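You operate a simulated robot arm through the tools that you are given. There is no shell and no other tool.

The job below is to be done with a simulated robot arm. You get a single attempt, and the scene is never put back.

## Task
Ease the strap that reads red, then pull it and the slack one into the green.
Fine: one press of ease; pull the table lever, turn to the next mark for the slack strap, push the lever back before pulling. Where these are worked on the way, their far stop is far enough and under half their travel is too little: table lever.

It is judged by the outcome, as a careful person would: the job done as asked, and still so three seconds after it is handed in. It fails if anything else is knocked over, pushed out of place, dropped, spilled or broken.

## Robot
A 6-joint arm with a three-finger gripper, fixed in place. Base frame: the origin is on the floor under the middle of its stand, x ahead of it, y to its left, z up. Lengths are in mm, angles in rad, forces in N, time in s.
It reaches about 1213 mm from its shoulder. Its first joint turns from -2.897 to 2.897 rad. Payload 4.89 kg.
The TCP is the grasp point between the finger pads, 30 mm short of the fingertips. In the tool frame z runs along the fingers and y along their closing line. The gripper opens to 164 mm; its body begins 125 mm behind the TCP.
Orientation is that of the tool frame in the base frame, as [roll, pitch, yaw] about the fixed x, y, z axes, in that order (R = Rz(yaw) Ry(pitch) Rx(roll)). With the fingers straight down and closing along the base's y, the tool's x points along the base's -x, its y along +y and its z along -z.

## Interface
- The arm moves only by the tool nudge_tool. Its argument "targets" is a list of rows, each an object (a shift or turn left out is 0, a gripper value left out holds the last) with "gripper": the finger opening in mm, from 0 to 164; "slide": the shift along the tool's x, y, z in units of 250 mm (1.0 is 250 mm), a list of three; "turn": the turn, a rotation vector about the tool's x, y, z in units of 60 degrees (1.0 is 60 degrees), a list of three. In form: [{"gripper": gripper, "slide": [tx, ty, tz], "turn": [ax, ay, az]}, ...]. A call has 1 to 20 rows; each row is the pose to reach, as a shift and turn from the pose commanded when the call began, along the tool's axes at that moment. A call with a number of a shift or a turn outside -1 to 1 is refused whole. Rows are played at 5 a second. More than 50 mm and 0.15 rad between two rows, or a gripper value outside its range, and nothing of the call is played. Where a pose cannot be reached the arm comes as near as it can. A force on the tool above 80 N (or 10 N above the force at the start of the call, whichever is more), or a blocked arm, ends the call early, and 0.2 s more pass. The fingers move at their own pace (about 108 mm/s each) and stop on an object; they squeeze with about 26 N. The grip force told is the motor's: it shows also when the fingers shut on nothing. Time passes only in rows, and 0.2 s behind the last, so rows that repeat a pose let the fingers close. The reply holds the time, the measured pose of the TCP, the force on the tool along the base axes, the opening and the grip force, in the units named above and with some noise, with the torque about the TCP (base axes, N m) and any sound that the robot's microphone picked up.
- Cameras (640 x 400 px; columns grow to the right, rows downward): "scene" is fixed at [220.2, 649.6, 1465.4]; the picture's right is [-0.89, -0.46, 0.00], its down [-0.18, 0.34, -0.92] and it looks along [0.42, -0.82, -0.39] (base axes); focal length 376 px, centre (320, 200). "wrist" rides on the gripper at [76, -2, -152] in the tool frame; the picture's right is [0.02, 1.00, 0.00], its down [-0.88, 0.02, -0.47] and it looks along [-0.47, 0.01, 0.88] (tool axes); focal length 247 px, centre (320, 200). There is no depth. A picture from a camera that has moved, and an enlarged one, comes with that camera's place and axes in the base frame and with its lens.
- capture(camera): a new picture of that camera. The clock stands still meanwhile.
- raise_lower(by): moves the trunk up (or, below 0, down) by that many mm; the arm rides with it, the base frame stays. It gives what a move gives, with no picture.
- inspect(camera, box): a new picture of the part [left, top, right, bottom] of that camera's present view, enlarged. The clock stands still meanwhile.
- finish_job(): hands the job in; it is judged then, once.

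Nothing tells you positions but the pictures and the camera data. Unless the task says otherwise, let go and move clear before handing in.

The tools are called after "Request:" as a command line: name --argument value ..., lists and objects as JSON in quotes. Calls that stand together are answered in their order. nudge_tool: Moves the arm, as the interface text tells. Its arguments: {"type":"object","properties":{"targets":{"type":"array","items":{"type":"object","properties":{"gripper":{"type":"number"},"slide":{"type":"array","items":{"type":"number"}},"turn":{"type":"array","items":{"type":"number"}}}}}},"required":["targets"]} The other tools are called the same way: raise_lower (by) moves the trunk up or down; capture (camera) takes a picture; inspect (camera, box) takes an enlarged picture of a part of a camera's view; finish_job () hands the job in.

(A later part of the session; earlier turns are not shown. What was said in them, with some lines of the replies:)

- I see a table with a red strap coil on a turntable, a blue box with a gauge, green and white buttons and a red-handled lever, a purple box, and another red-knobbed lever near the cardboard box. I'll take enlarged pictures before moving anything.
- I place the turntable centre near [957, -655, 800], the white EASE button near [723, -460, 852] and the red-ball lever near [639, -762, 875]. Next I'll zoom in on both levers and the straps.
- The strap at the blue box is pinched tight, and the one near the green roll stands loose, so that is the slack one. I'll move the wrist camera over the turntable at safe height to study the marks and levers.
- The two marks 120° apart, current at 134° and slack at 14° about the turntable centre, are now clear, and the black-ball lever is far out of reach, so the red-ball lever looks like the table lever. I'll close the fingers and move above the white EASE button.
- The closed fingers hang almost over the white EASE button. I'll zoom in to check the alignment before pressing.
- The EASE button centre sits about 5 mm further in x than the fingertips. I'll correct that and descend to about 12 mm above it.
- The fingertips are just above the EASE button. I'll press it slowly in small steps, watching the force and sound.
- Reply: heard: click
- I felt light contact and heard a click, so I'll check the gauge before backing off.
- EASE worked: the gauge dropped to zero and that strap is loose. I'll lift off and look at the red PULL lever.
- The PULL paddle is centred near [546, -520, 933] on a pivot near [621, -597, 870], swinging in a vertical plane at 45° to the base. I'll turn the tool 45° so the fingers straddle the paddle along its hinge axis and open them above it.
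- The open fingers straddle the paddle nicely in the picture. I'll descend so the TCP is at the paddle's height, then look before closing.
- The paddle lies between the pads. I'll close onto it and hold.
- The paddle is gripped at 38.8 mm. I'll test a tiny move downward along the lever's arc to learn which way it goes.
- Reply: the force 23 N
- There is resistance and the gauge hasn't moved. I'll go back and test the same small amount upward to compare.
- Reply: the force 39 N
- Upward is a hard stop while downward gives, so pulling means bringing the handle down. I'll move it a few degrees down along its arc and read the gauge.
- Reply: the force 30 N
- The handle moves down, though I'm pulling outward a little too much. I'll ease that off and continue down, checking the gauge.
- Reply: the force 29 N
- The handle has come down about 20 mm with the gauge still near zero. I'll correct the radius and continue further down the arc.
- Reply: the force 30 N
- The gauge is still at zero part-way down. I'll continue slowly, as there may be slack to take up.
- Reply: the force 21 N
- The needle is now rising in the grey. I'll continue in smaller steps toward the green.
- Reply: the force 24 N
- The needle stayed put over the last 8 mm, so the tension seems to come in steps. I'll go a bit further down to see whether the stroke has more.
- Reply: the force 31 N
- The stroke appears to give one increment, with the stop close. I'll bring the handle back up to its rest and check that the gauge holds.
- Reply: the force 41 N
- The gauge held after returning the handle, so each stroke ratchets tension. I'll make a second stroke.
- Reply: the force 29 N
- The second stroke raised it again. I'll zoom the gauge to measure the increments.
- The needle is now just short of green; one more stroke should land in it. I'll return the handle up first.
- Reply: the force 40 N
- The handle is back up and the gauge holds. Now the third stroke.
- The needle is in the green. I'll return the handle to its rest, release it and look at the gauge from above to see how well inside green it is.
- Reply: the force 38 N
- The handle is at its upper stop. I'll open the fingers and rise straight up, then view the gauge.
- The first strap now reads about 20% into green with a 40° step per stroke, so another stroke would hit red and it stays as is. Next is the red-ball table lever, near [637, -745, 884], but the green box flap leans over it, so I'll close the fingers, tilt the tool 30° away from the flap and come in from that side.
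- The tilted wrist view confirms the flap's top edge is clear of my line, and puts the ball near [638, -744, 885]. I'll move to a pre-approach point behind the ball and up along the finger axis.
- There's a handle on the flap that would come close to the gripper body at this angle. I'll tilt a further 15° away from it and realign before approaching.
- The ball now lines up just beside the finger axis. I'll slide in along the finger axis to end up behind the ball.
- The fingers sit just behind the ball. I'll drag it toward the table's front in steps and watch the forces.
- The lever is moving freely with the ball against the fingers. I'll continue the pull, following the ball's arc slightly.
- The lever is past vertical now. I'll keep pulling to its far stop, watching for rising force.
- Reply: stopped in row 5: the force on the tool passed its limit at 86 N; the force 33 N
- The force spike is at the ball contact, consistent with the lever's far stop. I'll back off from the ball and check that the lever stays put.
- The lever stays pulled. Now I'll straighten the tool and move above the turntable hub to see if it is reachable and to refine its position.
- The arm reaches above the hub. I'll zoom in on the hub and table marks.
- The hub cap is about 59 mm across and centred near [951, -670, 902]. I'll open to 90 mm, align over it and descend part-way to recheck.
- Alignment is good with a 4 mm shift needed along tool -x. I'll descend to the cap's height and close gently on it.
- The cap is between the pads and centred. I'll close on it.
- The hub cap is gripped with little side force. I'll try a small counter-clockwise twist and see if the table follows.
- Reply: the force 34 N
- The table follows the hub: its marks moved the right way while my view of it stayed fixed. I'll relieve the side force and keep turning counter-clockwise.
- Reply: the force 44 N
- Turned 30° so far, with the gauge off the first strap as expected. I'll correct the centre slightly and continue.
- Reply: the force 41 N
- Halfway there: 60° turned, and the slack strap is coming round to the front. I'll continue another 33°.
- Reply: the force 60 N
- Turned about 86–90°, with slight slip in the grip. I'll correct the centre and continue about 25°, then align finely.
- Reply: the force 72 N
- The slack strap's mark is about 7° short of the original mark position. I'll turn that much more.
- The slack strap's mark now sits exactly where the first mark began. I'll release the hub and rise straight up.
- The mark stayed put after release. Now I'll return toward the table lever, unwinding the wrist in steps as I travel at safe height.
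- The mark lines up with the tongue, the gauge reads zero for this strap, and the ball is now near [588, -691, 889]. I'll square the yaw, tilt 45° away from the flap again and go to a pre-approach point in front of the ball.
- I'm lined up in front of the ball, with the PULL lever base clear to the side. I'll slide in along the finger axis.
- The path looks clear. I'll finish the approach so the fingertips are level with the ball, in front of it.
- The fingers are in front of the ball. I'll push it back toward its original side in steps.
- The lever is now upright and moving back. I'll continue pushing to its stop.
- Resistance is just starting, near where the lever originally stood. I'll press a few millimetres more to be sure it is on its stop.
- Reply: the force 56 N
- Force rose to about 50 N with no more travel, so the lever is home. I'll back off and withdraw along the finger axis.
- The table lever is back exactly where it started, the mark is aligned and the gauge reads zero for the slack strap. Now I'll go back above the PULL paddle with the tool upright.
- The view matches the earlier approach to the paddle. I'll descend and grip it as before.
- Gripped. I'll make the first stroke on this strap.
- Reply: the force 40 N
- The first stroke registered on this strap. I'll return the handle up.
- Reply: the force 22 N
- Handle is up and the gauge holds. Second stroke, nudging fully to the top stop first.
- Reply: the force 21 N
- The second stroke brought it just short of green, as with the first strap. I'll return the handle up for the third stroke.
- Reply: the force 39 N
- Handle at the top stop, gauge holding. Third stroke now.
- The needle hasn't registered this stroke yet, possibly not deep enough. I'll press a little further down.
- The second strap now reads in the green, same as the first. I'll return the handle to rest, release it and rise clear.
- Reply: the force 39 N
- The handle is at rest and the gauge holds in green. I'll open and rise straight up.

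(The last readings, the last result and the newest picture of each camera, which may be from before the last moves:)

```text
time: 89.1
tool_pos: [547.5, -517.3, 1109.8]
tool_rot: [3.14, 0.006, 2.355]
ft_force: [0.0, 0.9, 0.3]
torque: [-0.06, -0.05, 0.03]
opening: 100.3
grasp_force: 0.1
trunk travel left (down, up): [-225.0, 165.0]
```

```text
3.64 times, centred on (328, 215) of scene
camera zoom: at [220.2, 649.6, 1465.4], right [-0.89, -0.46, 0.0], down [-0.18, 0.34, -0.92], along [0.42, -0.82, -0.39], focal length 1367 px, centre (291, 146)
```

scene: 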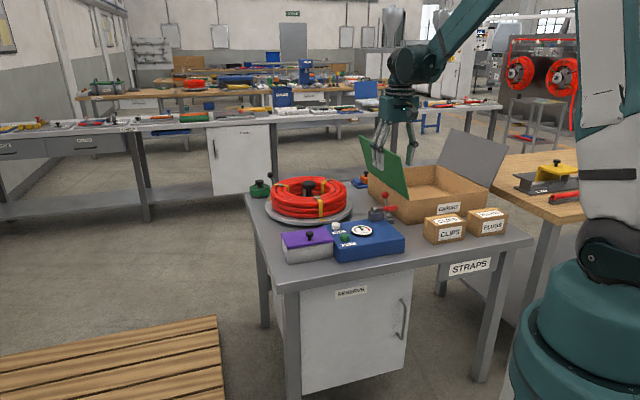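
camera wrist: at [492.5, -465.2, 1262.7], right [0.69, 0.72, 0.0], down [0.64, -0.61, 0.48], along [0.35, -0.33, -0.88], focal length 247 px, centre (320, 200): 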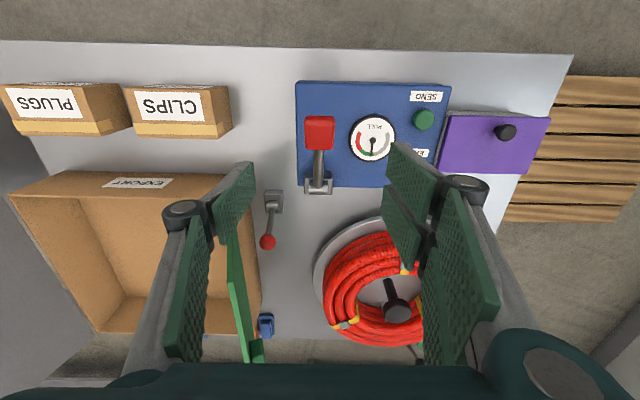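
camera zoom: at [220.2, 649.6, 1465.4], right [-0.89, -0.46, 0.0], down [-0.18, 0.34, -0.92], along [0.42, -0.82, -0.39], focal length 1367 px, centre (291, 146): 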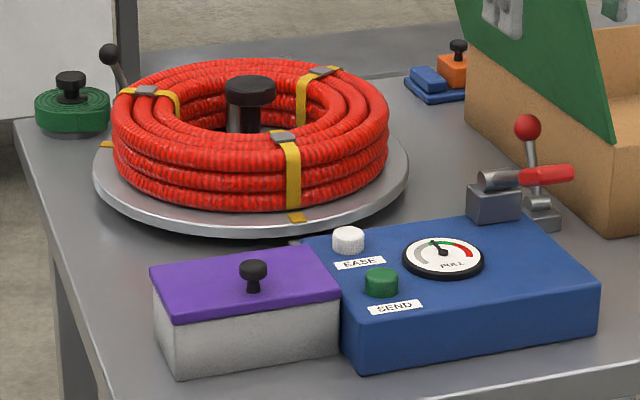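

Everything looks in place. A last close look at the gauge and the straps before handing in.

Request:
inspect --camera "wrist" --box '[340, 105, 405, 165]'

Request:
inspect --camera "scene" --box '[258, 165, 358, 228]'

```text
6.67 times, centred on (372, 135) of wrist
camera zoom: at [492.5, -465.2, 1262.7], right [0.69, 0.72, 0.0], down [0.64, -0.61, 0.48], along [0.35, -0.33, -0.88], focal length 1646 px, centre (-30, 633)
```

zoom: 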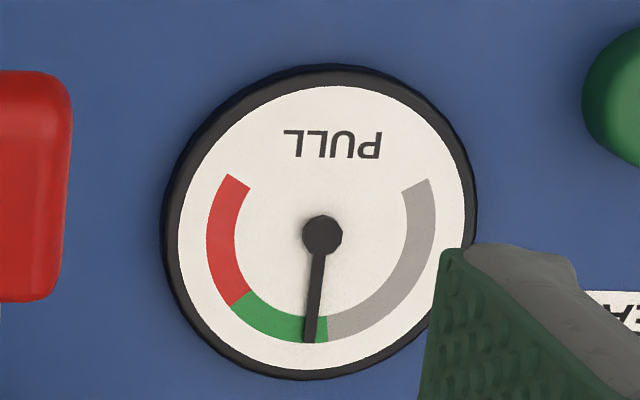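

```text
6.35 times, centred on (308, 196) of scene
camera zoom: at [220.2, 649.6, 1465.4], right [-0.89, -0.46, 0.0], down [-0.18, 0.34, -0.92], along [0.42, -0.82, -0.39], focal length 2387 px, centre (396, 222)
```

zoom: 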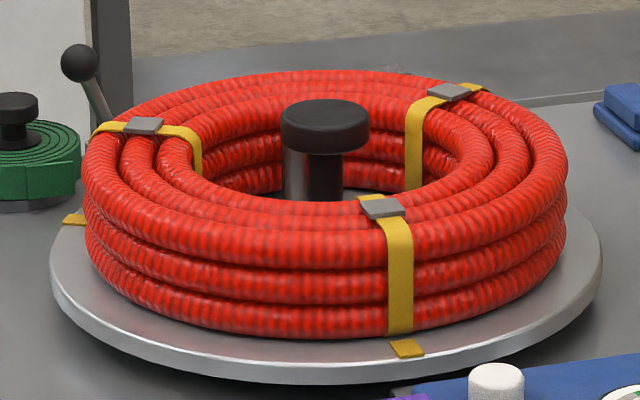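

The gauge sits in the green for the second strap, all three straps look snug, both levers are at rest, and the gripper is open and clear of everything. I'm handing the job in.

Request:
finish_job

```text
The job is handed in.
```

Both straps were pulled into the green, and the job is handed in; the judged result hasn't come back to me.

- **Over-tight strap:** I pressed EASE once and heard a click, and the gauge dropped to zero. Three strokes of the PULL lever then brought it into the green.
- **Turning the table:** I pulled the red-ball table lever to its far stop and turned the table 120° to the slack strap's mark. The lever went back to its original stop before I pulled that strap. The black-ball lever at the far corner was out of reach, so I took the red one to be the table lever. I never tested the turntable before pulling it, but it turned afterwards.
- **Slack strap:** It read zero to start with, and three strokes brought it into the green as well.

Both straps sit near the low end of the green, about a fifth of the way in. A fourth stroke would have put them at the edge of red, so I stopped at three. The gauge only reads the strap at the pointer, so I did not re-read the first strap after turning the table away from it.

I didn't press SEND. Both levers are at rest, the gripper is open and clear, and nothing else looks moved in the last pictures.
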